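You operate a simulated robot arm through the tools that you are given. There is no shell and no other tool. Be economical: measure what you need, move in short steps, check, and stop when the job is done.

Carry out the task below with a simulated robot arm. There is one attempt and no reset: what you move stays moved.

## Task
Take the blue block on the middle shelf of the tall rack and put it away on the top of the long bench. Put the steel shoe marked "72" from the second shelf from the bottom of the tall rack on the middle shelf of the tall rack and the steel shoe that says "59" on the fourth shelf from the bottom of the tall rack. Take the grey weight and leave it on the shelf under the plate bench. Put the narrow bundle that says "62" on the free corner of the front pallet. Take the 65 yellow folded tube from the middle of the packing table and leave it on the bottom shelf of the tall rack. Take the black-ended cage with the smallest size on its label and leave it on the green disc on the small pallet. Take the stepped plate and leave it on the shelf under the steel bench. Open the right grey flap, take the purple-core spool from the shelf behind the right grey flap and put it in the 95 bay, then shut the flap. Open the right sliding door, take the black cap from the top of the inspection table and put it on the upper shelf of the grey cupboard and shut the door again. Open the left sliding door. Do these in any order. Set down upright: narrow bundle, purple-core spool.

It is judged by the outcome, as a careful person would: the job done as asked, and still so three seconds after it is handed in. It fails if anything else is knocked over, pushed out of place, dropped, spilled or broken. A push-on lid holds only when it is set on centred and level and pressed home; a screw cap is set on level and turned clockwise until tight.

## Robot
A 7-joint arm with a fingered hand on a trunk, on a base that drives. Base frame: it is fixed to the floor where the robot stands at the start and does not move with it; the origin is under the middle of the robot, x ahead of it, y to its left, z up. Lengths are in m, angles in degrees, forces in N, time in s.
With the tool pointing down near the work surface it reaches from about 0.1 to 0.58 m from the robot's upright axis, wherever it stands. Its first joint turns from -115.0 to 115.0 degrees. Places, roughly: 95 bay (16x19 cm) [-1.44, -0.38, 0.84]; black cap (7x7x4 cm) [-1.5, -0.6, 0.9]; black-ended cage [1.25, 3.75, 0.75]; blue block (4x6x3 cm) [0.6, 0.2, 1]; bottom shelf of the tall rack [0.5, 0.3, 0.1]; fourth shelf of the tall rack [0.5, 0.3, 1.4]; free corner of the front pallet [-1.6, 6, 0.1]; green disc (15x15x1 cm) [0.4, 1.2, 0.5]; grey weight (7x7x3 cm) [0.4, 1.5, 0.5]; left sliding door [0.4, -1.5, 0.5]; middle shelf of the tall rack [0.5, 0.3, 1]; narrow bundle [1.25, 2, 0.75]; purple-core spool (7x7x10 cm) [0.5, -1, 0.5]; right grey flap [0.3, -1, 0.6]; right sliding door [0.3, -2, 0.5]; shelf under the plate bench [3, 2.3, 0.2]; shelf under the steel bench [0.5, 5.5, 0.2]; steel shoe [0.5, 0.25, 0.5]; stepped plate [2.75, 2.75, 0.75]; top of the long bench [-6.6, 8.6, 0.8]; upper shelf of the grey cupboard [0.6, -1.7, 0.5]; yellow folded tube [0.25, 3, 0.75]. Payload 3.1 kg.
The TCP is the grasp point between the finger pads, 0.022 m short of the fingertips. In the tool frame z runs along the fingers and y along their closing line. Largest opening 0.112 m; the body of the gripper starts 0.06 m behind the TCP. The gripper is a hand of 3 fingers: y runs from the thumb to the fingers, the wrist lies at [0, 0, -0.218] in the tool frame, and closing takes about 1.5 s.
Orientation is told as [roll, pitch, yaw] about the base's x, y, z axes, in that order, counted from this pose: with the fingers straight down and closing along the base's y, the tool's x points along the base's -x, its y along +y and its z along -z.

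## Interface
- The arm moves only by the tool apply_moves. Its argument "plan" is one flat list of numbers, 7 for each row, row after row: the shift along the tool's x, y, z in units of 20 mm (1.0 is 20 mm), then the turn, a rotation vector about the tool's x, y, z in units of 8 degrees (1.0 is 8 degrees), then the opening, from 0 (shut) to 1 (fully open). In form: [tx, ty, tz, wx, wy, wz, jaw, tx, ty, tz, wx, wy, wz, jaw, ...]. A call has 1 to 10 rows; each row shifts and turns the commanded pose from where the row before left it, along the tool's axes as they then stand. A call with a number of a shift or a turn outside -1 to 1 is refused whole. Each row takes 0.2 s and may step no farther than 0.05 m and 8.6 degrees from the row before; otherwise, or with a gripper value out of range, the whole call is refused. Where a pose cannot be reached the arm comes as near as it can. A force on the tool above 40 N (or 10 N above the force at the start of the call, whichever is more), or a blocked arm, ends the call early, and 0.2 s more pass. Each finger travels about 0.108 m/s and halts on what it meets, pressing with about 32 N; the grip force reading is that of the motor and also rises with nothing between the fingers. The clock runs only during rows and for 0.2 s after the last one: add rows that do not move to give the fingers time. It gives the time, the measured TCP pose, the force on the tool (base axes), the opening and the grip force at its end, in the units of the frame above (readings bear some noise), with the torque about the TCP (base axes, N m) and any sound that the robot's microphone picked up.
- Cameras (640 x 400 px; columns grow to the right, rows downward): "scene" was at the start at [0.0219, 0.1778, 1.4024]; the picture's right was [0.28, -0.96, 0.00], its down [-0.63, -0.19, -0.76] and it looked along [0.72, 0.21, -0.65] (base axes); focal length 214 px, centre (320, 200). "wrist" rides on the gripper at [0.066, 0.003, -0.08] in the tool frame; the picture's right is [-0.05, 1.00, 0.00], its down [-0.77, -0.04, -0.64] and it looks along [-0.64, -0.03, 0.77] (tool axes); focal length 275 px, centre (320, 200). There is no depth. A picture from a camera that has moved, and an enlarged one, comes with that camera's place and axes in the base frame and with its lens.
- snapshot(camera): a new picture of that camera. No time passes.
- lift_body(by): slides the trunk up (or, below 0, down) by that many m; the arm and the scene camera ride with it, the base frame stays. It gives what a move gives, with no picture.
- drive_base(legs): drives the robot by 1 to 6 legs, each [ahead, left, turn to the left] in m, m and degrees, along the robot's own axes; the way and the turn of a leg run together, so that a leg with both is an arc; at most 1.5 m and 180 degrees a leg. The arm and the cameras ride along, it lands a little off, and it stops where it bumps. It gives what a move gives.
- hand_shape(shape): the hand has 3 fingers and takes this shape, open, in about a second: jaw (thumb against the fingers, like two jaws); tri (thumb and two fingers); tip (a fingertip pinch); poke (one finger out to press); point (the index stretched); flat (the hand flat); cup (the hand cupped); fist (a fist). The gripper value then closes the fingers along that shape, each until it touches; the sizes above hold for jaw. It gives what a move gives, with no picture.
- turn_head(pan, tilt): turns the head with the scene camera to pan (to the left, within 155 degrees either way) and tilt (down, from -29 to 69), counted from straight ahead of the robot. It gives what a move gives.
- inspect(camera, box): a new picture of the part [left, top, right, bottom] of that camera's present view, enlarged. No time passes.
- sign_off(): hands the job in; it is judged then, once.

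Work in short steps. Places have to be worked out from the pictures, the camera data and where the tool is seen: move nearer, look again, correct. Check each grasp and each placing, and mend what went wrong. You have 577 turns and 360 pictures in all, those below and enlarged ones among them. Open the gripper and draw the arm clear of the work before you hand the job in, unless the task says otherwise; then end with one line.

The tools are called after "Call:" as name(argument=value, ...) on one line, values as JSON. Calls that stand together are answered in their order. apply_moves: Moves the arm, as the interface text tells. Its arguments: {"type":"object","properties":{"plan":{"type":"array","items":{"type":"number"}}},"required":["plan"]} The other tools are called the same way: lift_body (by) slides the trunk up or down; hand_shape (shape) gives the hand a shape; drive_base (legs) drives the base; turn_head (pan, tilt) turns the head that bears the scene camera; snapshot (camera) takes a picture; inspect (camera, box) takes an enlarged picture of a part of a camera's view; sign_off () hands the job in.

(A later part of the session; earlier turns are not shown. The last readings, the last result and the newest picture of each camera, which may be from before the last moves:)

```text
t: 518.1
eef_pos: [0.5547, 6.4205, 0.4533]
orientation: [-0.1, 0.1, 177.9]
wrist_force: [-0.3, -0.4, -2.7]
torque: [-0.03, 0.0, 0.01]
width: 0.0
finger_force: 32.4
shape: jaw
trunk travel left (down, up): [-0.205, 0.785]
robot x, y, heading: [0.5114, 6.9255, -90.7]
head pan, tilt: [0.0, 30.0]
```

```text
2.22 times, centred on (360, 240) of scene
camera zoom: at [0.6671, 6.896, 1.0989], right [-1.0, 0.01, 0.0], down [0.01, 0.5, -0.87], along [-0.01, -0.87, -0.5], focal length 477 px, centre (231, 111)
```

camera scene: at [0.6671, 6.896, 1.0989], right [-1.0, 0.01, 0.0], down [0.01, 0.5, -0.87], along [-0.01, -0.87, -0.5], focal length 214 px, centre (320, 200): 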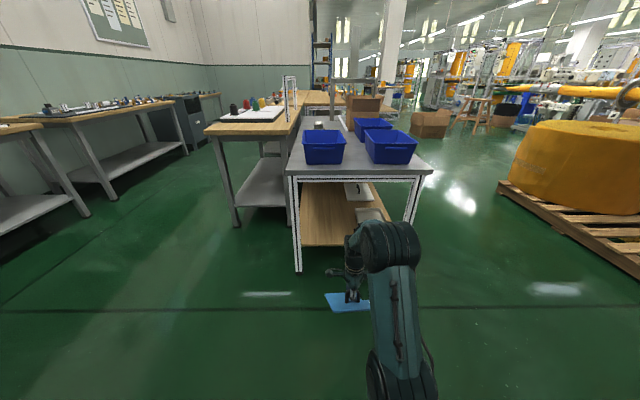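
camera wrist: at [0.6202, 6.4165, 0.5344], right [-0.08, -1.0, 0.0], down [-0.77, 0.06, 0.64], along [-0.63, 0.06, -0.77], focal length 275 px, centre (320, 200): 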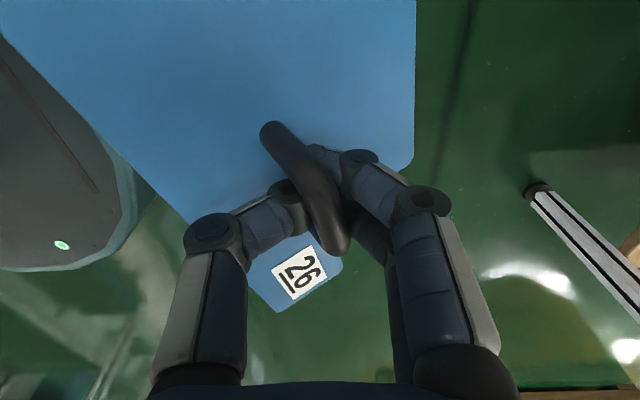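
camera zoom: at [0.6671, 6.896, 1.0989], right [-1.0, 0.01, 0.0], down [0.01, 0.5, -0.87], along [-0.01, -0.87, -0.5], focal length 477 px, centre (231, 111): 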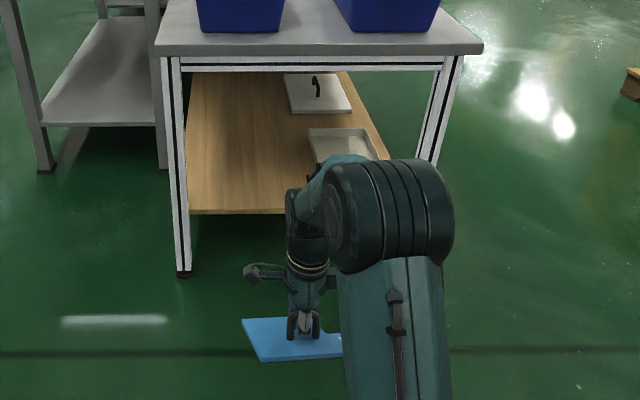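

The left half of the shelf is free. I shift 0.1 m, tilt the hand forward ~32° so the wrist stays low, and lower to shelf-entry height outside.

Call:
drive_base(legs=[[0, 0.11, 0]])

Call:
apply_moves(plan=[0, 0, 0, -1, 0, 0, 0, 0, 0, 0, -1, 0, 0, 0, 0, 0, 0, -1, 0, 0, 0, 0, 0, 0, -1, 0, 0, 0])

Call:
lift_body(by=-0.11)

Call:
snapshot(camera="scene")

Call:
snapshot(camera="wrist")

```text
t: 519.4
eef_pos: [0.6673, 6.4205, 0.4528]
orientation: [-0.1, 0.1, 177.9]
wrist_force: [0.1, 0.4, -3.3]
torque: [-0.04, -0.04, 0.01]
width: 0.0
finger_force: 32.1
shape: jaw
trunk travel left (down, up): [-0.205, 0.785]
robot x, y, heading: [0.6274, 6.9234, -90.6]
head pan, tilt: [0.0, 30.0]
```

```text
t: 520.4
eef_pos: [0.6676, 6.4204, 0.4527]
orientation: [31.8, 0.1, 178.1]
wrist_force: [0.0, 0.1, -3.9]
torque: [0.01, 0.01, 0.0]
width: 0.0002
finger_force: 31.9
shape: jaw
trunk travel left (down, up): [-0.205, 0.785]
robot x, y, heading: [0.622, 6.9282, -90.6]
head pan, tilt: [0.0, 30.0]
```

```text
t: 521.8
eef_pos: [0.6676, 6.4206, 0.3426]
orientation: [31.9, 0.0, 177.9]
wrist_force: [-0.3, 0.2, -2.7]
torque: [-0.02, 0.03, -0.01]
width: 0.0
finger_force: 32.2
shape: jaw
trunk travel left (down, up): [-0.095, 0.895]
robot x, y, heading: [0.6272, 6.9303, -90.5]
head pan, tilt: [0.0, 30.0]
```

```text
236 pictures are left
camera scene: at [0.7805, 6.8949, 0.989], right [-1.0, 0.01, 0.0], down [0.01, 0.5, -0.87], along [-0.01, -0.87, -0.5], focal length 214 px, centre (320, 200)
```

scene: 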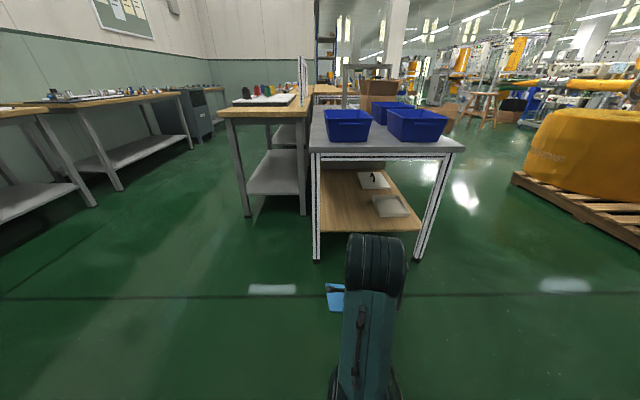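

```text
235 pictures are left
camera wrist: at [0.7347, 6.4587, 0.4139], right [-0.08, -0.85, 0.53], down [-0.76, 0.39, 0.52], along [-0.65, -0.36, -0.67], focal length 275 px, centre (320, 200)
```

wrist: 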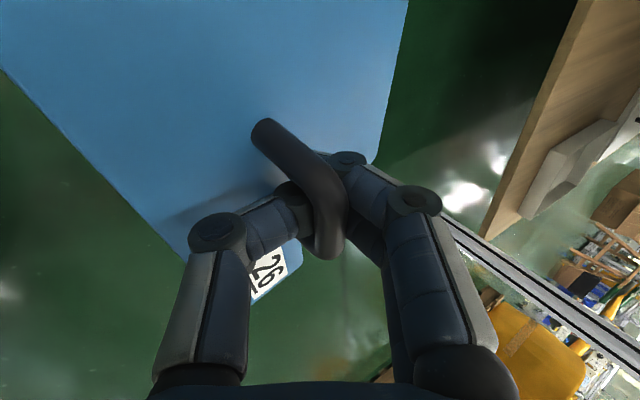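

The elbow is fairly high relative to the bench's underside (~0.63). I lower the trunk fully, raise the hand by the same amount and stretch the arm forward, so the elbow stays low and outside.

Call:
apply_moves(plan=[0, 0.45, -0.85, 0, 0, 0, 0, 0, 0.45, -0.85, 0, 0, 0, 0, 0, 0.45, -0.85, 0, 0, 0, 0])

Call:
lift_body(by=-0.09)

Call:
apply_moves(plan=[0, 0.85, 0.53, 0, 0, 0, 0, 0, 0.85, 0.53, 0, 0, 0, 0, 0, 0.85, 0.53, 0, 0, 0, 0, 0, 0.85, 0.53, 0, 0, 0, 0])

Call:
snapshot(camera="scene")

```text
t: 522.6
eef_pos: [0.6682, 6.4247, 0.4026]
orientation: [31.9, 0.0, 177.9]
wrist_force: [0.4, 0.0, -4.1]
torque: [0.01, 0.04, -0.01]
width: 0.0001
finger_force: 32.1
shape: jaw
trunk travel left (down, up): [-0.095, 0.895]
robot x, y, heading: [0.6262, 6.9269, -90.4]
head pan, tilt: [0.0, 30.0]
```

```text
t: 523.8
eef_pos: [0.6683, 6.4254, 0.3105]
orientation: [31.9, 0.0, 177.9]
wrist_force: [-0.1, -0.3, -4.0]
torque: [-0.03, 0.01, -0.07]
width: 0.0001
finger_force: 32.5
shape: jaw
trunk travel left (down, up): [-0.005, 0.985]
robot x, y, heading: [0.6247, 6.9268, -90.7]
head pan, tilt: [0.0, 30.0]
```

```text
t: 524.8
eef_pos: [0.6643, 6.3468, 0.3099]
orientation: [31.8, 0.0, 178.0]
wrist_force: [0.3, 0.3, -3.7]
torque: [0.0, -0.04, -0.01]
width: 0.0
finger_force: 31.9
shape: jaw
trunk travel left (down, up): [-0.005, 0.985]
robot x, y, heading: [0.6291, 6.9286, -90.7]
head pan, tilt: [0.0, 30.0]
```

```text
234 pictures are left
camera scene: at [0.7805, 6.8949, 0.899], right [-1.0, 0.01, 0.0], down [0.01, 0.5, -0.87], along [-0.01, -0.87, -0.5], focal length 214 px, centre (320, 200)
```

scene: 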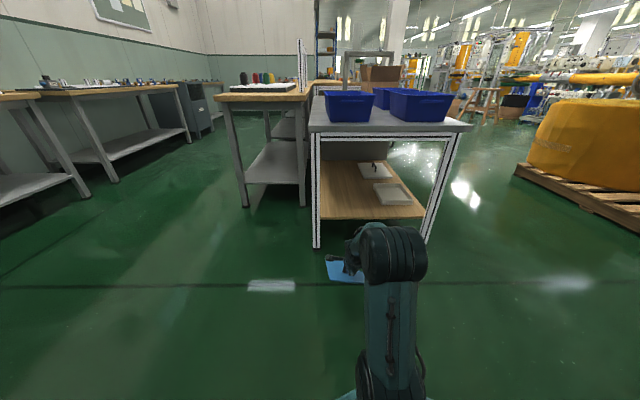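

Good: the elbow will stay outside. I shift 6 cm right and drive in stages.

Call:
drive_base(legs=[[0, -0.06, 0], [0.35, 0, 0]])

Call:
snapshot(camera="scene")

Call:
snapshot(camera="wrist")

```text
t: 527.7
eef_pos: [0.603, 5.9929, 0.3105]
orientation: [31.9, 0.0, 178.2]
wrist_force: [0.6, 0.4, -2.7]
torque: [0.01, -0.05, -0.02]
width: 0.0
finger_force: 32.3
shape: jaw
trunk travel left (down, up): [-0.005, 0.985]
robot x, y, heading: [0.5644, 6.5708, -90.3]
head pan, tilt: [0.0, 30.0]
```

```text
233 pictures are left
camera scene: at [0.7174, 6.5421, 0.899], right [-1.0, 0.01, 0.0], down [0.0, 0.5, -0.87], along [-0.01, -0.87, -0.5], focal length 214 px, centre (320, 200)
```

scene: 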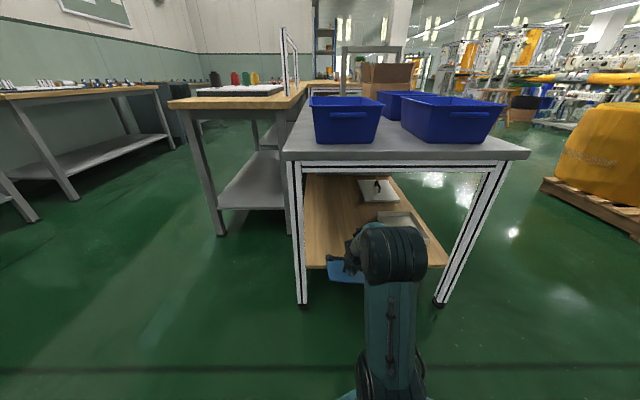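

```text
232 pictures are left
camera wrist: at [0.6714, 6.0315, 0.3809], right [-0.08, -0.85, 0.53], down [-0.76, 0.39, 0.52], along [-0.65, -0.36, -0.67], focal length 275 px, centre (320, 200)
```

wrist: 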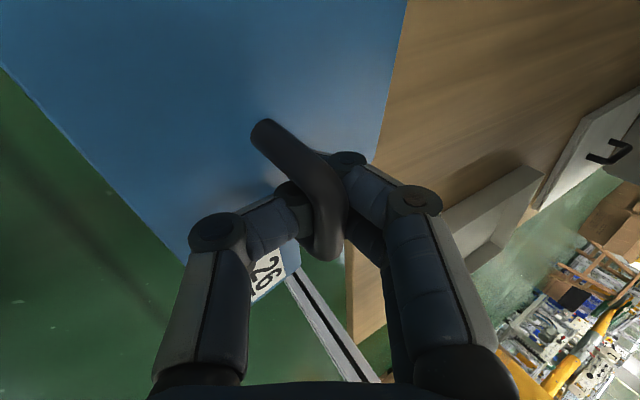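

Plate is entering above the shelf (z≈0.19). I drive in another 0.22 m.

Call:
drive_base(legs=[[0.22, 0, 0]])

Call:
snapshot(camera="scene")

Call:
snapshot(camera="wrist")

```text
t: 529.4
eef_pos: [0.6018, 5.7717, 0.3109]
orientation: [31.8, 0.0, 177.8]
wrist_force: [0.2, 0.1, -4.0]
torque: [0.0, 0.02, 0.02]
width: 0.0
finger_force: 32.1
shape: jaw
trunk travel left (down, up): [-0.005, 0.985]
robot x, y, heading: [0.5621, 6.3536, -90.5]
head pan, tilt: [0.0, 30.0]
```

```text
231 pictures are left
camera scene: at [0.7157, 6.3205, 0.899], right [-1.0, 0.01, 0.0], down [0.0, 0.5, -0.87], along [-0.01, -0.87, -0.5], focal length 214 px, centre (320, 200)
```

scene: 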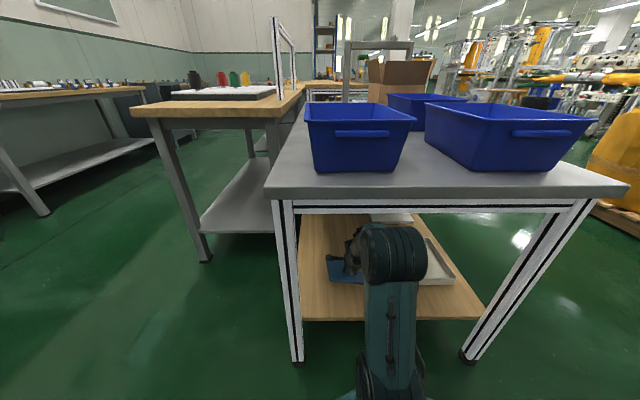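

```text
230 pictures are left
camera wrist: at [0.6692, 5.81, 0.3809], right [-0.08, -0.85, 0.53], down [-0.76, 0.39, 0.52], along [-0.65, -0.36, -0.67], focal length 275 px, centre (320, 200)
```

wrist: 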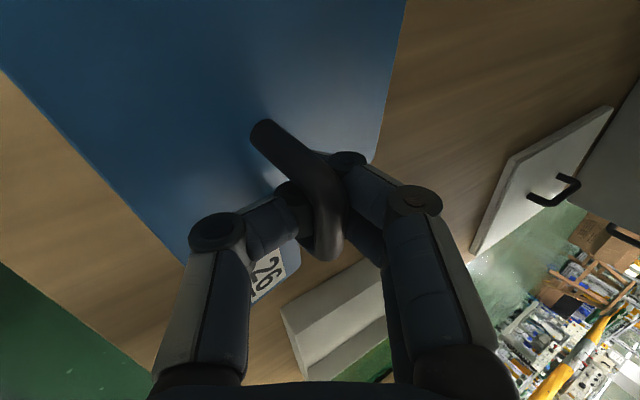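

Plate is fully over the shelf and clear of the pads. I lower it to contact.

Call:
apply_moves(plan=[0, -0.4, 0.64, 0, 0, 0, 0, 0, -0.4, 0.64, 0, 0, 0, 0])

Call:
apply_moves(plan=[0, -0.2, 0.32, 0, 0, 0, 0, 0, -0.2, 0.32, 0, 0, 0, 0])

Call:
apply_moves(plan=[0, -0.2, 0.32, 0, 0, 0, 0, 0, -0.2, 0.32, 0, 0, 0, 0])

Call:
snapshot(camera="wrist")

```text
t: 530.0
eef_pos: [0.601, 5.771, 0.2793]
orientation: [31.7, 0.1, 178.0]
wrist_force: [0.1, 0.1, -2.9]
torque: [-0.02, -0.02, -0.01]
width: 0.0002
finger_force: 31.6
shape: jaw
trunk travel left (down, up): [-0.005, 0.985]
robot x, y, heading: [0.5597, 6.3556, -90.4]
head pan, tilt: [0.0, 30.0]
```

```text
t: 530.6
eef_pos: [0.6013, 5.7713, 0.2653]
orientation: [31.8, 0.1, 177.9]
wrist_force: [0.4, 0.7, -3.1]
torque: [-0.04, 0.07, -0.05]
width: 0.0001
finger_force: 32.3
shape: jaw
trunk travel left (down, up): [-0.005, 0.985]
robot x, y, heading: [0.5597, 6.3515, -90.6]
head pan, tilt: [0.0, 30.0]
```

```text
t: 531.2
eef_pos: [0.601, 5.7717, 0.2518]
orientation: [32.0, 0.1, 178.0]
wrist_force: [-0.4, 0.1, -0.4]
torque: [-0.05, 0.0, -0.01]
width: 0.0
finger_force: 32.7
shape: jaw
trunk travel left (down, up): [-0.005, 0.985]
robot x, y, heading: [0.562, 6.353, -90.6]
head pan, tilt: [0.0, 30.0]
```

```text
229 pictures are left
camera wrist: at [0.669, 5.8093, 0.3215], right [-0.08, -0.85, 0.53], down [-0.76, 0.39, 0.52], along [-0.65, -0.36, -0.67], focal length 275 px, centre (320, 200)
```

wrist: 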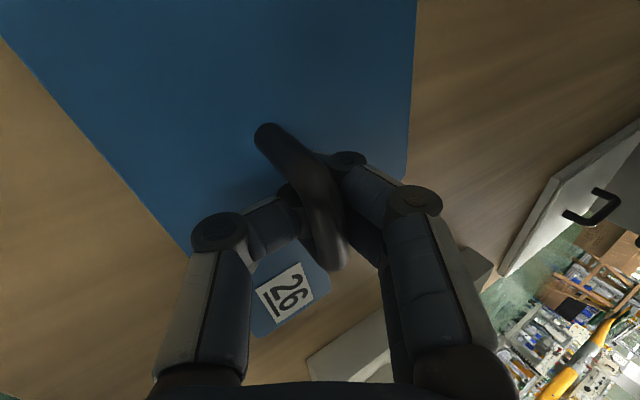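

The plate now carries its own weight on the shelf. I lower 4 mm more and open the fingers.

Call:
apply_moves(plan=[0, -0.1, 0.17, 0, 0, 0, 0, 0, 0, 0, 0, 0, 0, 0.15, 0, 0, 0, 0, 0, 0, 0.3, 0, 0, 0, 0, 0, 0, 0.45, 0, 0, 0, 0, 0, 0, 0.5])

Call:
snapshot(camera="wrist")

```text
t: 532.4
eef_pos: [0.6021, 5.7701, 0.2492]
orientation: [32.2, 0.1, 178.0]
wrist_force: [0.6, -5.7, 20.4]
torque: [-0.06, -0.04, 0.01]
width: 0.0416
finger_force: 0.1
shape: jaw
trunk travel left (down, up): [-0.005, 0.985]
robot x, y, heading: [0.5624, 6.3493, -90.5]
head pan, tilt: [0.0, 30.0]
```

```text
228 pictures are left
camera wrist: at [0.6694, 5.8094, 0.3187], right [-0.08, -0.84, 0.53], down [-0.76, 0.4, 0.52], along [-0.65, -0.36, -0.67], focal length 275 px, centre (320, 200)
```

wrist: 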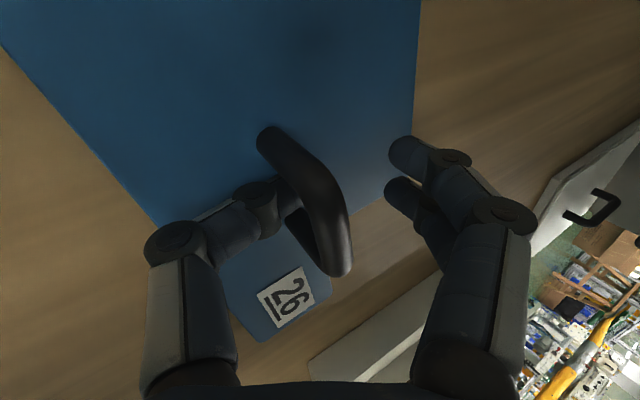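

I open wider so the thumb leaves the bar.

Call:
apply_moves(plan=[0, 0, 0, 0, 0, 0, 0.65, 0, 0, 0, 0, 0, 0, 0.8, 0, 0, 0, 0, 0, 0, 0.85])

Call:
snapshot(camera="wrist")

```text
t: 533.2
eef_pos: [0.6024, 5.7659, 0.2533]
orientation: [33.2, 0.2, 178.1]
wrist_force: [-1.3, -0.1, 37.1]
torque: [0.43, -0.01, -0.02]
width: 0.0915
finger_force: 0.1
shape: jaw
trunk travel left (down, up): [-0.005, 0.985]
robot x, y, heading: [0.5627, 6.3507, -90.6]
head pan, tilt: [0.0, 30.0]
stopped in row 3: the force on the tool passed its limit at 43 N (the readings are from after the stop); the commanded pose is now the measured one
```

```text
227 pictures are left
camera wrist: at [0.6692, 5.8075, 0.3237], right [-0.08, -0.83, 0.55], down [-0.76, 0.4, 0.51], along [-0.65, -0.38, -0.66], focal length 275 px, centre (320, 200)
```

wrist: 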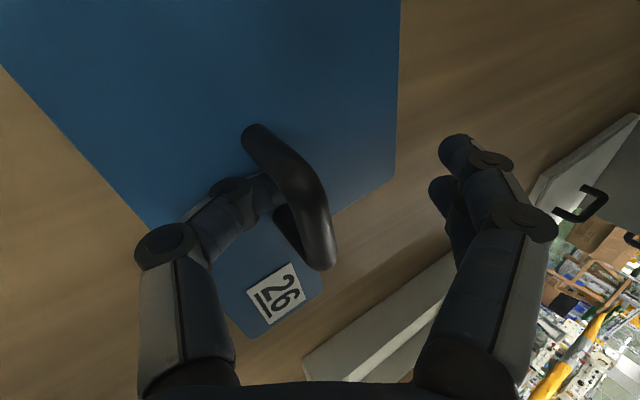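

The thumb tip sits under the bar and presses on the plate. I ease up slightly and pull the hand back toward the robot to free it.

Call:
apply_moves(plan=[0, -0.2, -0.3, 0, 0, 0, 0.85, 0, -0.43, -0.27, 0, 0, 0, 0.85])

Call:
snapshot(camera="wrist")

```text
t: 533.9
eef_pos: [0.6012, 5.7855, 0.2535]
orientation: [32.8, 0.0, 178.0]
wrist_force: [-0.2, -10.9, 27.3]
torque: [0.0, 0.02, -0.02]
width: 0.0915
finger_force: 0.1
shape: jaw
trunk travel left (down, up): [-0.005, 0.985]
robot x, y, heading: [0.5594, 6.3517, -90.5]
head pan, tilt: [0.0, 30.0]
```

```text
226 pictures are left
camera wrist: at [0.6701, 5.8248, 0.3237], right [-0.08, -0.84, 0.54], down [-0.76, 0.4, 0.51], along [-0.65, -0.37, -0.67], focal length 275 px, centre (320, 200)
```

wrist: 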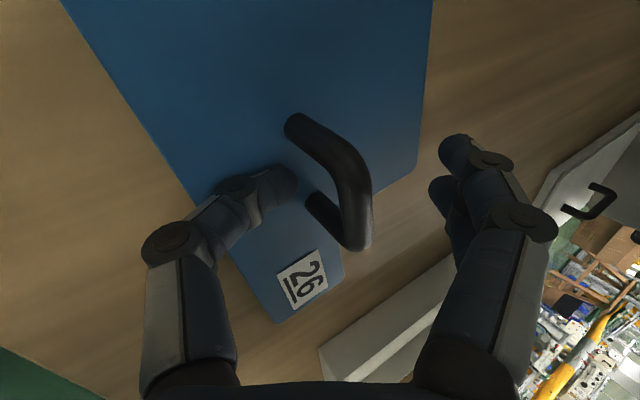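

The thumb is free. I raise and then back out.

Call:
apply_moves(plan=[0, 0.25, -0.85, 0, 0, 0, 0.85, 0, 0.45, -0.85, 0, 0, 0, 0.85, 0, 0.45, -0.85, 0, 0, 0, 0.85])

Call:
snapshot(camera="wrist")

Call:
drive_base(legs=[[-0.55, 0, 0]])

Call:
snapshot(camera="scene")

```text
t: 534.6
eef_pos: [0.6037, 5.7954, 0.3054]
orientation: [32.0, 0.0, 178.2]
wrist_force: [1.0, 0.8, 0.1]
torque: [-0.01, -0.01, 0.02]
width: 0.0949
finger_force: 0.0
shape: jaw
trunk travel left (down, up): [-0.005, 0.985]
robot x, y, heading: [0.5608, 6.3525, -90.6]
head pan, tilt: [0.0, 30.0]
```

```text
225 pictures are left
camera wrist: at [0.6701, 5.8336, 0.3759], right [-0.08, -0.84, 0.53], down [-0.76, 0.39, 0.52], along [-0.65, -0.36, -0.67], focal length 275 px, centre (320, 200)
```

wrist: 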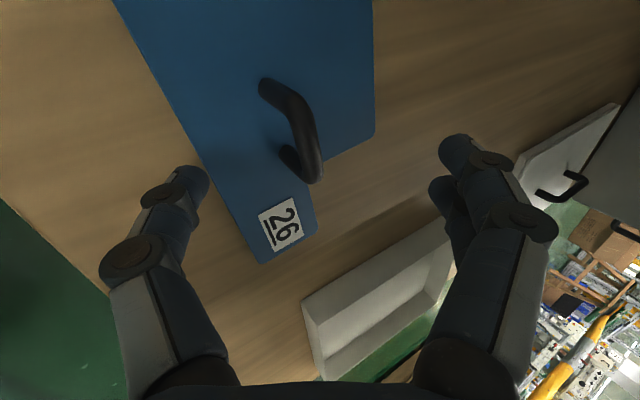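

```text
t: 537.8
eef_pos: [0.6053, 6.3451, 0.3066]
orientation: [32.3, 0.1, 177.9]
wrist_force: [-0.2, -1.0, -1.1]
torque: [-0.01, 0.0, 0.0]
width: 0.0951
finger_force: 0.0
shape: jaw
trunk travel left (down, up): [-0.005, 0.985]
robot x, y, heading: [0.564, 6.9027, -90.9]
head pan, tilt: [0.0, 30.0]
```

```text
224 pictures are left
camera scene: at [0.7206, 6.8705, 0.899], right [-1.0, 0.01, 0.0], down [0.01, 0.5, -0.87], along [-0.01, -0.87, -0.5], focal length 214 px, centre (320, 200)
```

scene: 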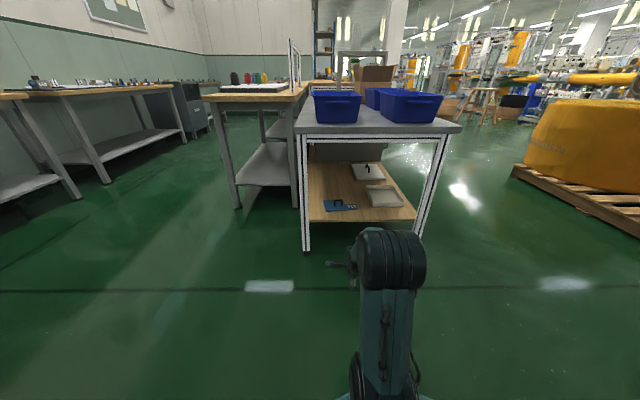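

The stepped plate is on the shelf. I straighten the hand, raise the trunk, and head back down the east aisle for the bundle.

Call:
apply_moves(plan=[0, 0, 0, 1, 0, 0, 0.8, 0, 0, 0, 1, 0, 0, 0.8, 0, 0, 0, 1, 0, 0, 0.8, 0, 0, 0, 1, 0, 0, 0.8, 0, -1, 0, 0, 0, 0, 0.8, 0, -1, 0, 0, 0, 0, 0.8, 0, -1, 0, 0, 0, 0, 0.8, 0, -1, 0, 0, 0, 0, 0.8, 0, -1, 0, 0, 0, 0, 0.8, 0, -1, 0, 0, 0, 0, 0.8])

Call:
lift_body(by=0.4)

Call:
lift_body(by=0.4)

Call:
drive_base(legs=[[0, 1.45, 0], [1.5, 0, 0.9], [1.5, 0, 0], [1.45, 0, 0], [0, 0, -90]])

Call:
turn_head(pan=0, tilt=40)

Call:
snapshot(camera="scene")

```text
t: 540.0
eef_pos: [0.6116, 6.4651, 0.3053]
orientation: [0.2, 0.2, 177.9]
wrist_force: [-0.8, 0.5, -0.1]
torque: [0.0, 0.01, -0.02]
width: 0.0899
finger_force: 0.0
shape: jaw
trunk travel left (down, up): [-0.005, 0.985]
robot x, y, heading: [0.5706, 6.9027, -90.8]
head pan, tilt: [0.0, 30.0]
```

```text
t: 543.9
eef_pos: [0.6112, 6.4654, 0.7059]
orientation: [0.2, 0.1, 177.9]
wrist_force: [0.2, -0.3, -0.1]
torque: [-0.04, 0.04, 0.03]
width: 0.0898
finger_force: 0.2
shape: jaw
trunk travel left (down, up): [-0.405, 0.585]
robot x, y, heading: [0.5684, 6.9005, -90.6]
head pan, tilt: [0.0, 30.0]
```

```text
t: 547.7
eef_pos: [0.6098, 6.4646, 1.1053]
orientation: [0.3, 0.1, 178.0]
wrist_force: [0.1, 0.7, 0.4]
torque: [0.02, -0.01, -0.01]
width: 0.0898
finger_force: 0.0
shape: jaw
trunk travel left (down, up): [-0.805, 0.185]
robot x, y, heading: [0.5675, 6.9041, -90.6]
head pan, tilt: [0.0, 30.0]
```

```text
t: 579.4
eef_pos: [1.7068, 2.4092, 1.1063]
orientation: [0.3, 0.1, 88.8]
wrist_force: [0.1, -0.3, -0.1]
torque: [0.02, 0.02, 0.0]
width: 0.0897
finger_force: 0.1
shape: jaw
trunk travel left (down, up): [-0.805, 0.185]
robot x, y, heading: [2.1431, 2.4617, -179.6]
head pan, tilt: [0.0, 30.0]
```

```text
t: 580.1
eef_pos: [1.7061, 2.4089, 1.105]
orientation: [0.3, 0.2, 88.9]
wrist_force: [-0.4, -0.9, 0.3]
torque: [0.01, 0.02, -0.01]
width: 0.0897
finger_force: 0.1
shape: jaw
trunk travel left (down, up): [-0.805, 0.185]
robot x, y, heading: [2.1469, 2.4631, -179.5]
head pan, tilt: [0.0, 40.0]
```

```text
223 pictures are left
camera scene: at [2.1197, 2.3074, 1.6837], right [-0.01, 1.0, 0.0], down [0.64, 0.0, -0.77], along [-0.77, -0.01, -0.64], focal length 214 px, centre (320, 200)
```

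scene: 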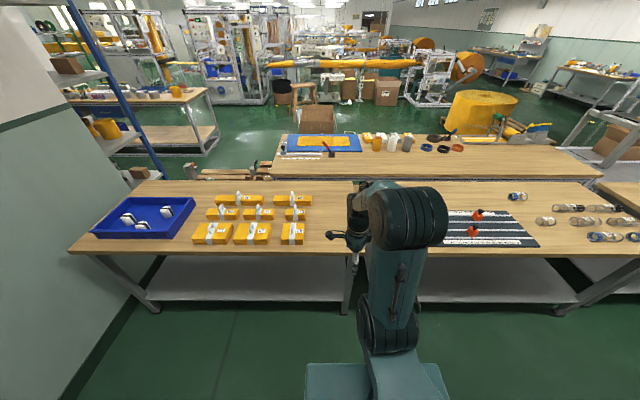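

I zoom in on the bundles to read the labels.

Call:
inspect(camera="scene", box=[180, 180, 330, 250])

```text
4.27 times, centred on (255, 215) of scene
camera zoom: at [2.1197, 2.3074, 1.6837], right [-0.01, 1.0, 0.0], down [0.64, 0.0, -0.77], along [-0.77, -0.01, -0.64], focal length 915 px, centre (597, 136)
```

zoom: 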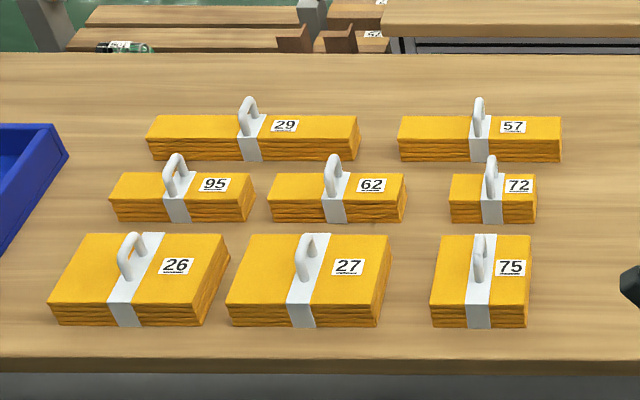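

Bundle "62" is the small narrow one in the middle row, at about (1.208, 1.944), gaps of ~6 cm on either side. I approach and move above it.

Call:
drive_base(legs=[[0, 0.4, -0.5], [0.39, 0, 0]])

Call:
apply_moves(plan=[0, 0, 0, 0, 0, 0, 0.95, 0.5, 0.8, 0, 0, 0, 0, 0.95, 0.5, 0.8, 0, 0, 0, 0, 0.95, 0.5, 0.8, 0, 0, 0, 0, 0.95, 0.5, 0.8, 0, 0, 0, 0, 0.95, 0.4, 0.8, 0, 0, 0, 0, 0.95])

Call:
snapshot(camera="wrist")

```text
t: 584.7
eef_pos: [1.3156, 2.0174, 1.1056]
orientation: [0.2, 0.1, 88.6]
wrist_force: [-0.6, -0.4, 0.3]
torque: [-0.01, 0.02, -0.02]
width: 0.09
finger_force: 0.1
shape: jaw
trunk travel left (down, up): [-0.805, 0.185]
robot x, y, heading: [1.7529, 2.0649, -180.1]
head pan, tilt: [0.0, 40.0]
```

```text
t: 586.1
eef_pos: [1.2339, 1.9718, 1.1045]
orientation: [0.1, 0.1, 88.6]
wrist_force: [0.2, -0.2, 0.2]
torque: [-0.05, 0.01, 0.0]
width: 0.1065
finger_force: 0.0
shape: jaw
trunk travel left (down, up): [-0.805, 0.185]
robot x, y, heading: [1.7513, 2.0665, -180.1]
head pan, tilt: [0.0, 40.0]
```

```text
221 pictures are left
camera wrist: at [1.2298, 1.9059, 1.1861], right [-1.0, 0.07, 0.0], down [0.06, 0.77, 0.63], along [0.04, 0.63, -0.77], focal length 275 px, centre (320, 200)
```

wrist: 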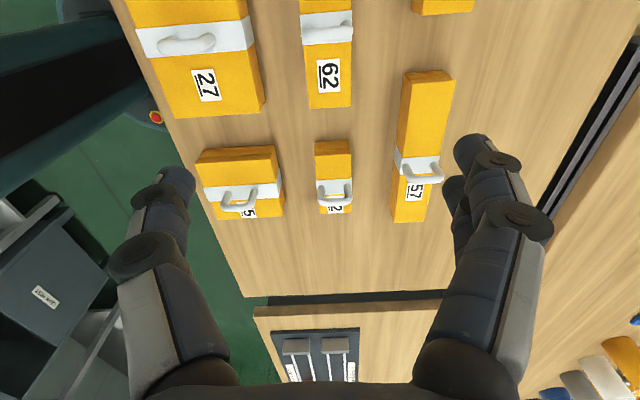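

Handle seen at (1.222, 1.945). I fine-tune and lower 15 cm.

Call:
apply_moves(plan=[0.7, 0.25, 0, 0, 0, 0, 0.98, 0.65, 0.25, 0, 0, 0, 0, 0.98])

Call:
lift_body(by=-0.15)

Call:
snapshot(camera="wrist")

```text
t: 586.7
eef_pos: [1.2236, 1.9455, 1.1054]
orientation: [0.2, 0.1, 88.5]
wrist_force: [-0.1, -0.2, -0.6]
torque: [-0.06, 0.0, 0.0]
width: 0.1096
finger_force: 0.0
shape: jaw
trunk travel left (down, up): [-0.805, 0.185]
robot x, y, heading: [1.7531, 2.0645, -179.9]
head pan, tilt: [0.0, 40.0]
```

```text
t: 588.4
eef_pos: [1.2245, 1.945, 0.9556]
orientation: [0.1, 0.1, 88.7]
wrist_force: [0.2, 0.8, 0.3]
torque: [0.02, 0.02, 0.05]
width: 0.1097
finger_force: 0.0
shape: jaw
trunk travel left (down, up): [-0.655, 0.335]
robot x, y, heading: [1.7499, 2.0672, -179.9]
head pan, tilt: [0.0, 40.0]
```

```text
220 pictures are left
camera wrist: at [1.2204, 1.8799, 1.0368], right [-1.0, 0.07, 0.0], down [0.06, 0.77, 0.63], along [0.04, 0.63, -0.77], focal length 275 px, centre (320, 200)
```

wrist: 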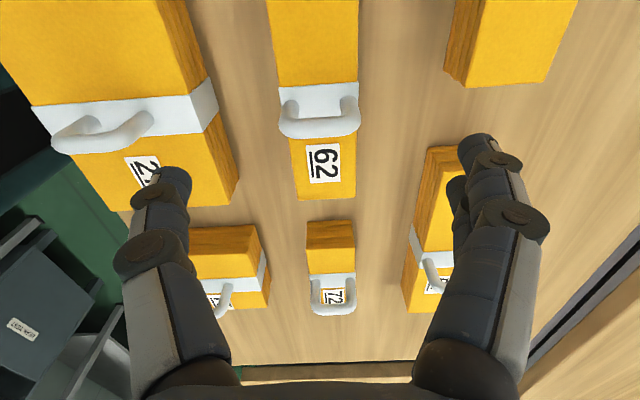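

Centred. I narrow to ~9 cm and lower to z≈0.865.

Call:
apply_moves(plan=[0, 0, 0, 0, 0, 0, 0.8, 0, 0, 1, 0, 0, 0, 0.8, 0, 0, 1, 0, 0, 0, 0.8, 0, 0, 1, 0, 0, 0, 0.8, 0, 0, 1, 0, 0, 0, 0.8, 0, 0, 0.5, 0, 0, 0, 0.8])

Call:
snapshot(camera="wrist")

Call:
inspect(camera="scene", box=[190, 150, 400, 280])

```text
t: 589.8
eef_pos: [1.2245, 1.945, 0.8646]
orientation: [0.2, 0.1, 88.6]
wrist_force: [0.8, -1.5, 0.6]
torque: [0.02, 0.01, 0.02]
width: 0.0895
finger_force: 0.0
shape: jaw
trunk travel left (down, up): [-0.655, 0.335]
robot x, y, heading: [1.7535, 2.0693, -180.0]
head pan, tilt: [0.0, 40.0]
```

```text
219 pictures are left
camera wrist: at [1.22, 1.8796, 0.9459], right [-1.0, 0.07, 0.0], down [0.06, 0.77, 0.64], along [0.04, 0.63, -0.77], focal length 275 px, centre (320, 200)
```

wrist: 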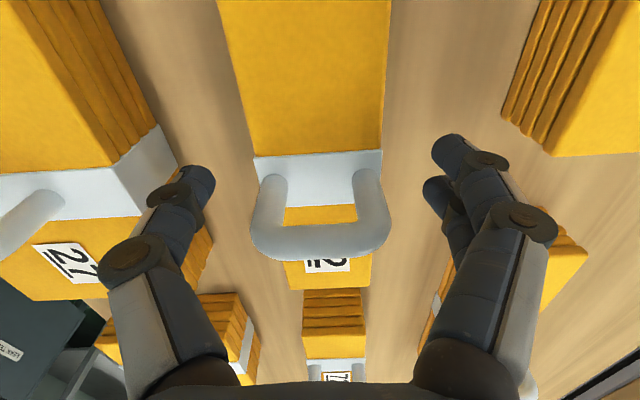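

```text
3.05 times, centred on (295, 215) of scene
camera zoom: at [1.7282, 1.9139, 1.5336], right [0.0, 1.0, 0.0], down [0.64, 0.0, -0.77], along [-0.77, 0.0, -0.64], focal length 654 px, centre (396, 154)
```

zoom: 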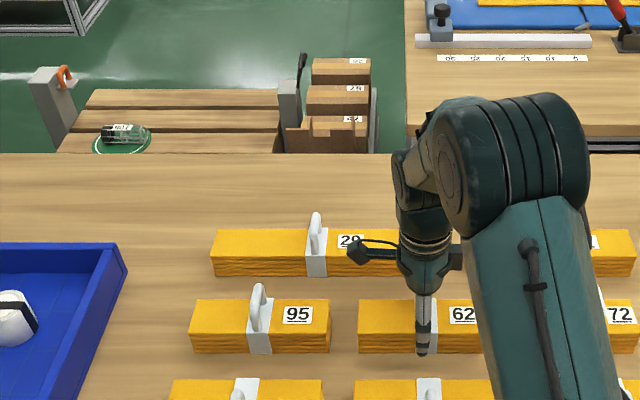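

Clear so far; I narrow slightly to avoid bundle 27, lower 3 cm, then close.

Call:
apply_moves(plan=[0, 0, 0, 0, 0, 0, 0.7, 0, 0, 0.75, 0, 0, 0, 0.7, 0, 0, 0.75, 0, 0, 0, 0.7])

Call:
snapshot(camera="wrist")

```text
t: 590.6
eef_pos: [1.2237, 1.9458, 0.8341]
orientation: [0.2, 0.1, 88.6]
wrist_force: [-0.6, 0.0, -0.2]
torque: [0.0, 0.0, -0.02]
width: 0.0787
finger_force: 0.1
shape: jaw
trunk travel left (down, up): [-0.655, 0.335]
robot x, y, heading: [1.7494, 2.0674, -179.9]
head pan, tilt: [0.0, 40.0]
```

```text
217 pictures are left
camera wrist: at [1.2192, 1.8798, 0.9158], right [-1.0, 0.07, 0.0], down [0.06, 0.77, 0.63], along [0.04, 0.63, -0.77], focal length 275 px, centre (320, 200)
```

wrist: 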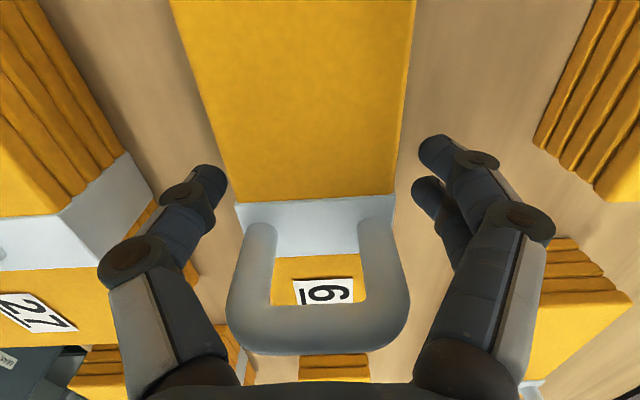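

Closing on the bundle body.

Call:
apply_moves(plan=[0, 0, 0.15, 0, 0, 0, 0.6, 0, 0, 0, 0, 0, 0, 0.5, 0, 0, 0, 0, 0, 0, 0.4, 0, 0, 0, 0, 0, 0, 0.3, 0, 0, 0, 0, 0, 0, 0.2, 0, 0, 0, 0, 0, 0, 0.2])

Call:
snapshot(camera="wrist")

```text
t: 592.0
eef_pos: [1.2248, 1.9446, 0.8312]
orientation: [0.1, 0.1, 88.6]
wrist_force: [-0.2, 0.0, -0.1]
torque: [-0.01, 0.02, 0.01]
width: 0.0465
finger_force: 31.9
shape: jaw
trunk travel left (down, up): [-0.655, 0.335]
robot x, y, heading: [1.751, 2.0655, -180.1]
head pan, tilt: [0.0, 40.0]
```

```text
216 pictures are left
camera wrist: at [1.2196, 1.8796, 0.9133], right [-1.0, 0.07, 0.0], down [0.06, 0.77, 0.63], along [0.04, 0.63, -0.77], focal length 275 px, centre (320, 200)
```

wrist: 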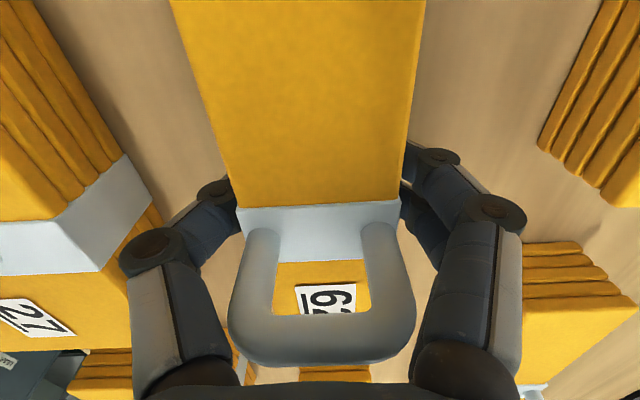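

Firm grip at 0.0465. Lift straight up and check.

Call:
apply_moves(plan=[0, 0, -0.5, 0, 0, 0, 0.1, 0, 0, -1, 0, 0, 0, 0.1, 0, 0, -1, 0, 0, 0, 0.1, 0, 0, -1, 0, 0, 0, 0.1, 0, 0, -1, 0, 0, 0, 0.1])

Call:
lift_body(by=0.15)

Call:
snapshot(camera="wrist")

```text
t: 593.2
eef_pos: [1.2241, 1.9458, 0.9224]
orientation: [0.2, 0.1, 88.6]
wrist_force: [-0.9, 0.1, -0.9]
torque: [0.03, -0.02, -0.01]
width: 0.0461
finger_force: 32.2
shape: jaw
trunk travel left (down, up): [-0.655, 0.335]
robot x, y, heading: [1.7565, 2.0677, -180.1]
head pan, tilt: [0.0, 40.0]
```

```text
t: 595.0
eef_pos: [1.2229, 1.9451, 1.0731]
orientation: [0.3, 0.1, 88.6]
wrist_force: [0.2, 1.1, -1.7]
torque: [-0.04, 0.0, 0.02]
width: 0.0462
finger_force: 31.9
shape: jaw
trunk travel left (down, up): [-0.805, 0.185]
robot x, y, heading: [1.7522, 2.0676, -179.8]
head pan, tilt: [0.0, 40.0]
```

```text
215 pictures are left
camera wrist: at [1.2191, 1.8799, 1.1542], right [-1.0, 0.07, 0.0], down [0.06, 0.77, 0.63], along [0.04, 0.63, -0.77], focal length 275 px, centre (320, 200)
```

wrist: 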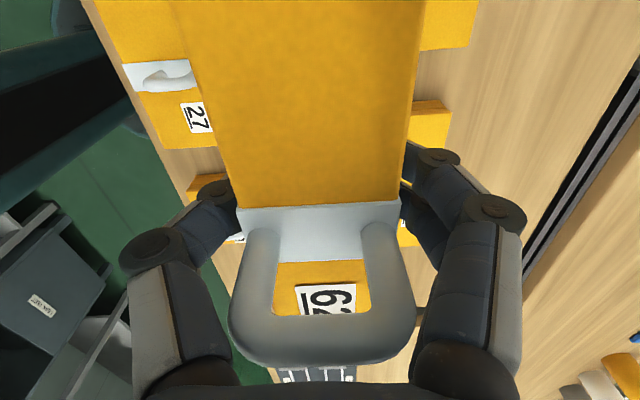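

Held upright. I retract and drive to the front pallet via the north end.

Call:
apply_moves(plan=[0, -1, 0, 0, 0, 0, 0.1, 0, -1, 0, 0, 0, 0, 0.1, 0, -1, 0, 0, 0, 0, 0.1, 0, -1, 0, 0, 0, 0, 0.1, 0, -1, 0, 0, 0, 0, 0.1])

Call:
drive_base(legs=[[-0.35, 0, 0], [0, -1.5, 0], [0, -1.5, 0], [0, -1.5, 0], [0, -0.2, 0]])

Call:
drive_base(legs=[[1.5, 0, 0], [1.2, 0, 0], [0, 0.55, 0]])

Call:
turn_head(pan=5, tilt=45)

Call:
snapshot(camera="scene")

```text
t: 596.2
eef_pos: [1.324, 1.9445, 1.0737]
orientation: [0.3, 0.1, 88.6]
wrist_force: [0.4, -0.8, -1.4]
torque: [-0.02, 0.02, 0.0]
width: 0.0459
finger_force: 32.2
shape: jaw
trunk travel left (down, up): [-0.805, 0.185]
robot x, y, heading: [1.7513, 2.0664, -179.9]
head pan, tilt: [0.0, 40.0]
```

```text
t: 620.6
eef_pos: [1.856, 6.6464, 1.0736]
orientation: [0.3, 0.1, 84.5]
wrist_force: [-0.2, 0.7, -1.3]
torque: [0.01, 0.02, 0.01]
width: 0.0463
finger_force: 31.5
shape: jaw
trunk travel left (down, up): [-0.805, 0.185]
robot x, y, heading: [2.2927, 6.7387, 175.9]
head pan, tilt: [0.0, 40.0]
```

```text
t: 636.4
eef_pos: [-0.8675, 6.2722, 1.0725]
orientation: [0.3, 0.1, 84.1]
wrist_force: [0.0, 0.6, -1.3]
torque: [0.02, 0.02, 0.03]
width: 0.0464
finger_force: 32.5
shape: jaw
trunk travel left (down, up): [-0.805, 0.185]
robot x, y, heading: [-0.4331, 6.3592, 175.7]
head pan, tilt: [0.0, 40.0]
```

```text
t: 637.1
eef_pos: [-0.867, 6.2724, 1.0728]
orientation: [0.2, 0.0, 84.1]
wrist_force: [-0.5, 0.1, -1.3]
torque: [-0.03, 0.01, 0.02]
width: 0.0463
finger_force: 32.0
shape: jaw
trunk travel left (down, up): [-0.805, 0.185]
robot x, y, heading: [-0.4348, 6.3582, 175.6]
head pan, tilt: [5.0, 45.0]
```

```text
214 pictures are left
camera scene: at [-0.4626, 6.2039, 1.6764], right [-0.01, 1.0, 0.0], down [0.71, 0.01, -0.71], along [-0.71, -0.01, -0.71], focal length 214 px, centre (320, 200)
```

scene: 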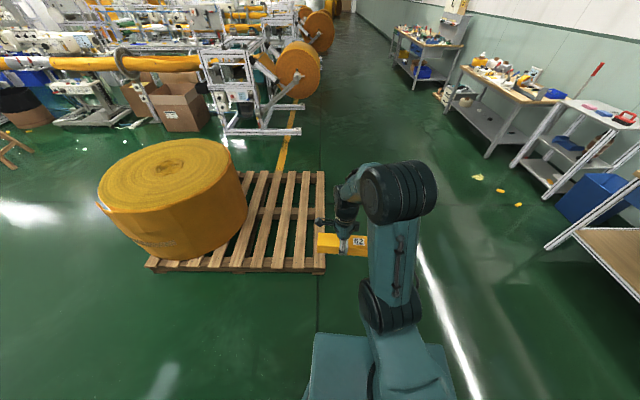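

Pallet corners: x −2.43…−1.25, y 4.85…6.23, roll ends at y≈5.55. I'll place at about (-1.50, 5.93). Approaching.

Call:
drive_base(legs=[[0, 0, 4.4], [0, 0.34, 0], [0.48, 0, 0]])

Call:
turn_head(pan=5, tilt=55)

Call:
snapshot(camera="scene")

```text
t: 642.2
eef_pos: [-1.3465, 5.9119, 1.0727]
orientation: [0.2, 0.1, 87.9]
wrist_force: [0.3, -0.2, -1.5]
torque: [-0.02, -0.01, -0.02]
width: 0.0462
finger_force: 32.4
shape: jaw
trunk travel left (down, up): [-0.805, 0.185]
robot x, y, heading: [-0.9126, 6.0306, 179.5]
head pan, tilt: [5.0, 45.0]
```

```text
t: 643.0
eef_pos: [-1.3462, 5.9108, 1.0722]
orientation: [0.2, 0.1, 88.0]
wrist_force: [-0.2, 0.0, -0.4]
torque: [-0.01, -0.03, -0.03]
width: 0.0461
finger_force: 32.0
shape: jaw
trunk travel left (down, up): [-0.805, 0.185]
robot x, y, heading: [-0.9165, 6.0269, 179.7]
head pan, tilt: [5.0, 55.0]
```

```text
213 pictures are left
camera scene: at [-0.9284, 5.8707, 1.663], right [-0.08, 1.0, 0.0], down [0.82, 0.06, -0.57], along [-0.57, -0.04, -0.82], focal length 214 px, centre (320, 200)
```

scene: 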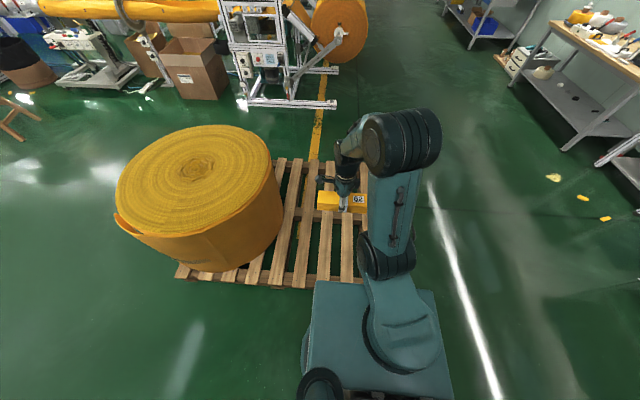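

I extend over the free corner and lower in stages.

Call:
apply_moves(plan=[0, 1, 0, 0, 0, 0, 0.1, 0, 1, 0, 0, 0, 0, 0.1, 0, 1, 0, 0, 0, 0, 0.1, 0, 1, 0, 0, 0, 0, 0.1, 0, 1, 0, 0, 0, 0, 0.1, 0, 1, 0, 0, 0, 0, 0.1, 0, 1, 0, 0, 0, 0, 0.1])

Call:
lift_body(by=-0.4)

Call:
lift_body(by=-0.3)

Call:
snapshot(camera="wrist")

Call:
snapshot(camera="scene")

```text
t: 644.6
eef_pos: [-1.4858, 5.9164, 1.074]
orientation: [0.3, 0.2, 88.1]
wrist_force: [-0.4, -0.2, -1.3]
torque: [-0.01, 0.0, -0.01]
width: 0.0461
finger_force: 32.7
shape: jaw
trunk travel left (down, up): [-0.805, 0.185]
robot x, y, heading: [-0.9153, 6.0289, 179.3]
head pan, tilt: [5.0, 55.0]
```

```text
t: 648.4
eef_pos: [-1.4851, 5.9168, 0.6742]
orientation: [0.2, 0.0, 88.1]
wrist_force: [-0.6, -0.2, -0.7]
torque: [0.01, -0.01, 0.0]
width: 0.0462
finger_force: 32.1
shape: jaw
trunk travel left (down, up): [-0.405, 0.585]
robot x, y, heading: [-0.9148, 6.0262, 179.4]
head pan, tilt: [5.0, 55.0]
```

```text
t: 651.4
eef_pos: [-1.4844, 5.9172, 0.3743]
orientation: [0.2, 0.1, 87.9]
wrist_force: [0.2, -0.1, -1.7]
torque: [-0.03, -0.01, -0.01]
width: 0.046
finger_force: 31.5
shape: jaw
trunk travel left (down, up): [-0.105, 0.885]
robot x, y, heading: [-0.916, 6.0276, 179.6]
head pan, tilt: [5.0, 55.0]
```

```text
212 pictures are left
camera wrist: at [-1.4897, 5.8506, 0.455], right [-1.0, 0.08, 0.0], down [0.07, 0.77, 0.63], along [0.05, 0.63, -0.77], focal length 275 px, centre (320, 200)
```

wrist: 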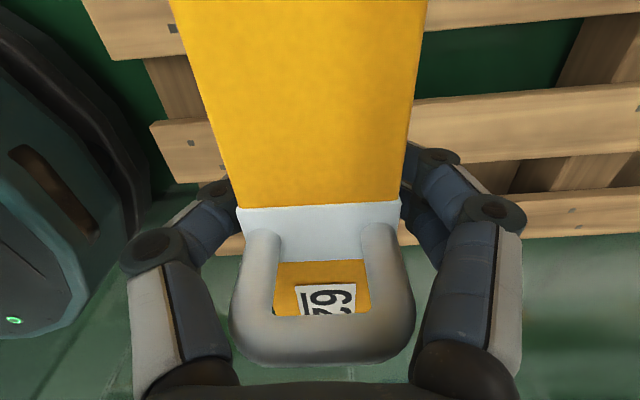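

```text
211 pictures are left
camera scene: at [-0.9282, 5.8708, 0.963], right [-0.08, 1.0, 0.0], down [0.82, 0.06, -0.57], along [-0.57, -0.04, -0.82], focal length 214 px, centre (320, 200)
```

scene: 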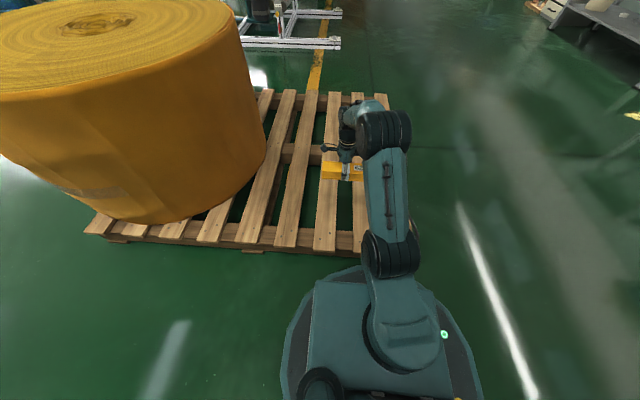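

Slats lie at y≈5.81–5.91 and 5.98–6.08; I shift +3 cm in y so the bundle bridges both, then lower.

Call:
apply_moves(plan=[-0.75, 0.5, 0, 0, 0, 0.25, 0.1, -0.75, 0.5, 0, 0, 0, 0, 0.1])

Call:
lift_body(by=-0.1)

Call:
apply_moves(plan=[0, 0, 1, 0, 0, 0, 0.1, 0, 0, 1, 0, 0, 0, 0.1, 0, 0, 1, 0, 0, 0, 0.1])

Call:
snapshot(camera="scene")

Call:
snapshot(camera="wrist")

```text
t: 652.0
eef_pos: [-1.5017, 5.9477, 0.3718]
orientation: [0.1, 0.1, 86.0]
wrist_force: [0.2, 0.2, -2.1]
torque: [0.01, -0.01, -0.01]
width: 0.0461
finger_force: 32.1
shape: jaw
trunk travel left (down, up): [-0.105, 0.885]
robot x, y, heading: [-0.9152, 6.0275, 179.5]
head pan, tilt: [5.0, 55.0]
```

```text
t: 653.3
eef_pos: [-1.5018, 5.9477, 0.2714]
orientation: [0.2, 0.1, 86.0]
wrist_force: [-0.2, -0.9, -1.6]
torque: [-0.03, 0.0, 0.0]
width: 0.0462
finger_force: 32.2
shape: jaw
trunk travel left (down, up): [-0.005, 0.985]
robot x, y, heading: [-0.9178, 6.0278, 179.4]
head pan, tilt: [5.0, 55.0]
```

```text
t: 654.1
eef_pos: [-1.5028, 5.9478, 0.2122]
orientation: [0.3, 0.2, 86.0]
wrist_force: [0.3, 0.6, -0.7]
torque: [0.01, 0.02, 0.01]
width: 0.0464
finger_force: 32.3
shape: jaw
trunk travel left (down, up): [-0.005, 0.985]
robot x, y, heading: [-0.9163, 6.0272, 179.4]
head pan, tilt: [5.0, 55.0]
```

```text
210 pictures are left
camera scene: at [-0.9281, 5.8708, 0.863], right [-0.08, 1.0, 0.0], down [0.82, 0.06, -0.57], along [-0.57, -0.04, -0.82], focal length 214 px, centre (320, 200)
```

scene: 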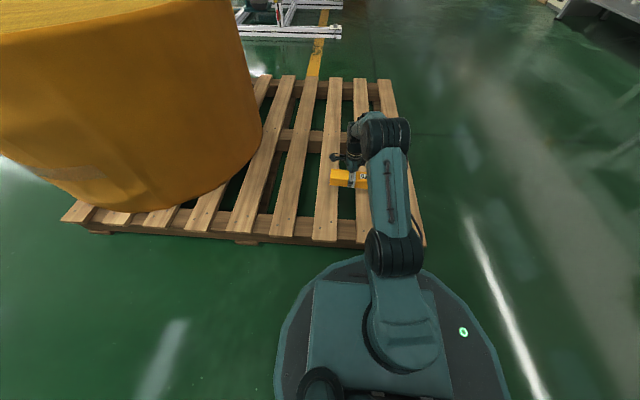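

```text
209 pictures are left
camera wrist: at [-1.5097, 5.8825, 0.2939], right [-0.99, 0.12, 0.0], down [0.09, 0.77, 0.63], along [0.07, 0.63, -0.77], focal length 275 px, centre (320, 200)
```

wrist: 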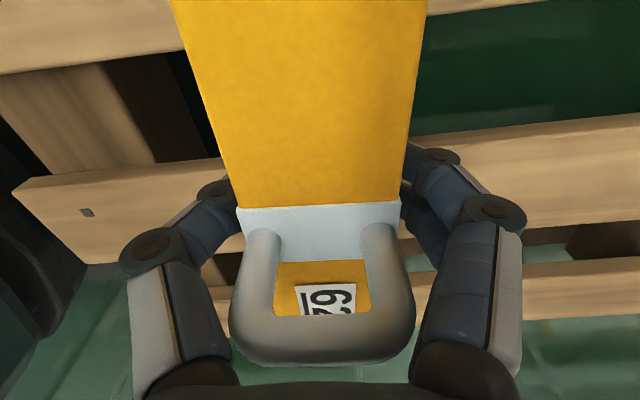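

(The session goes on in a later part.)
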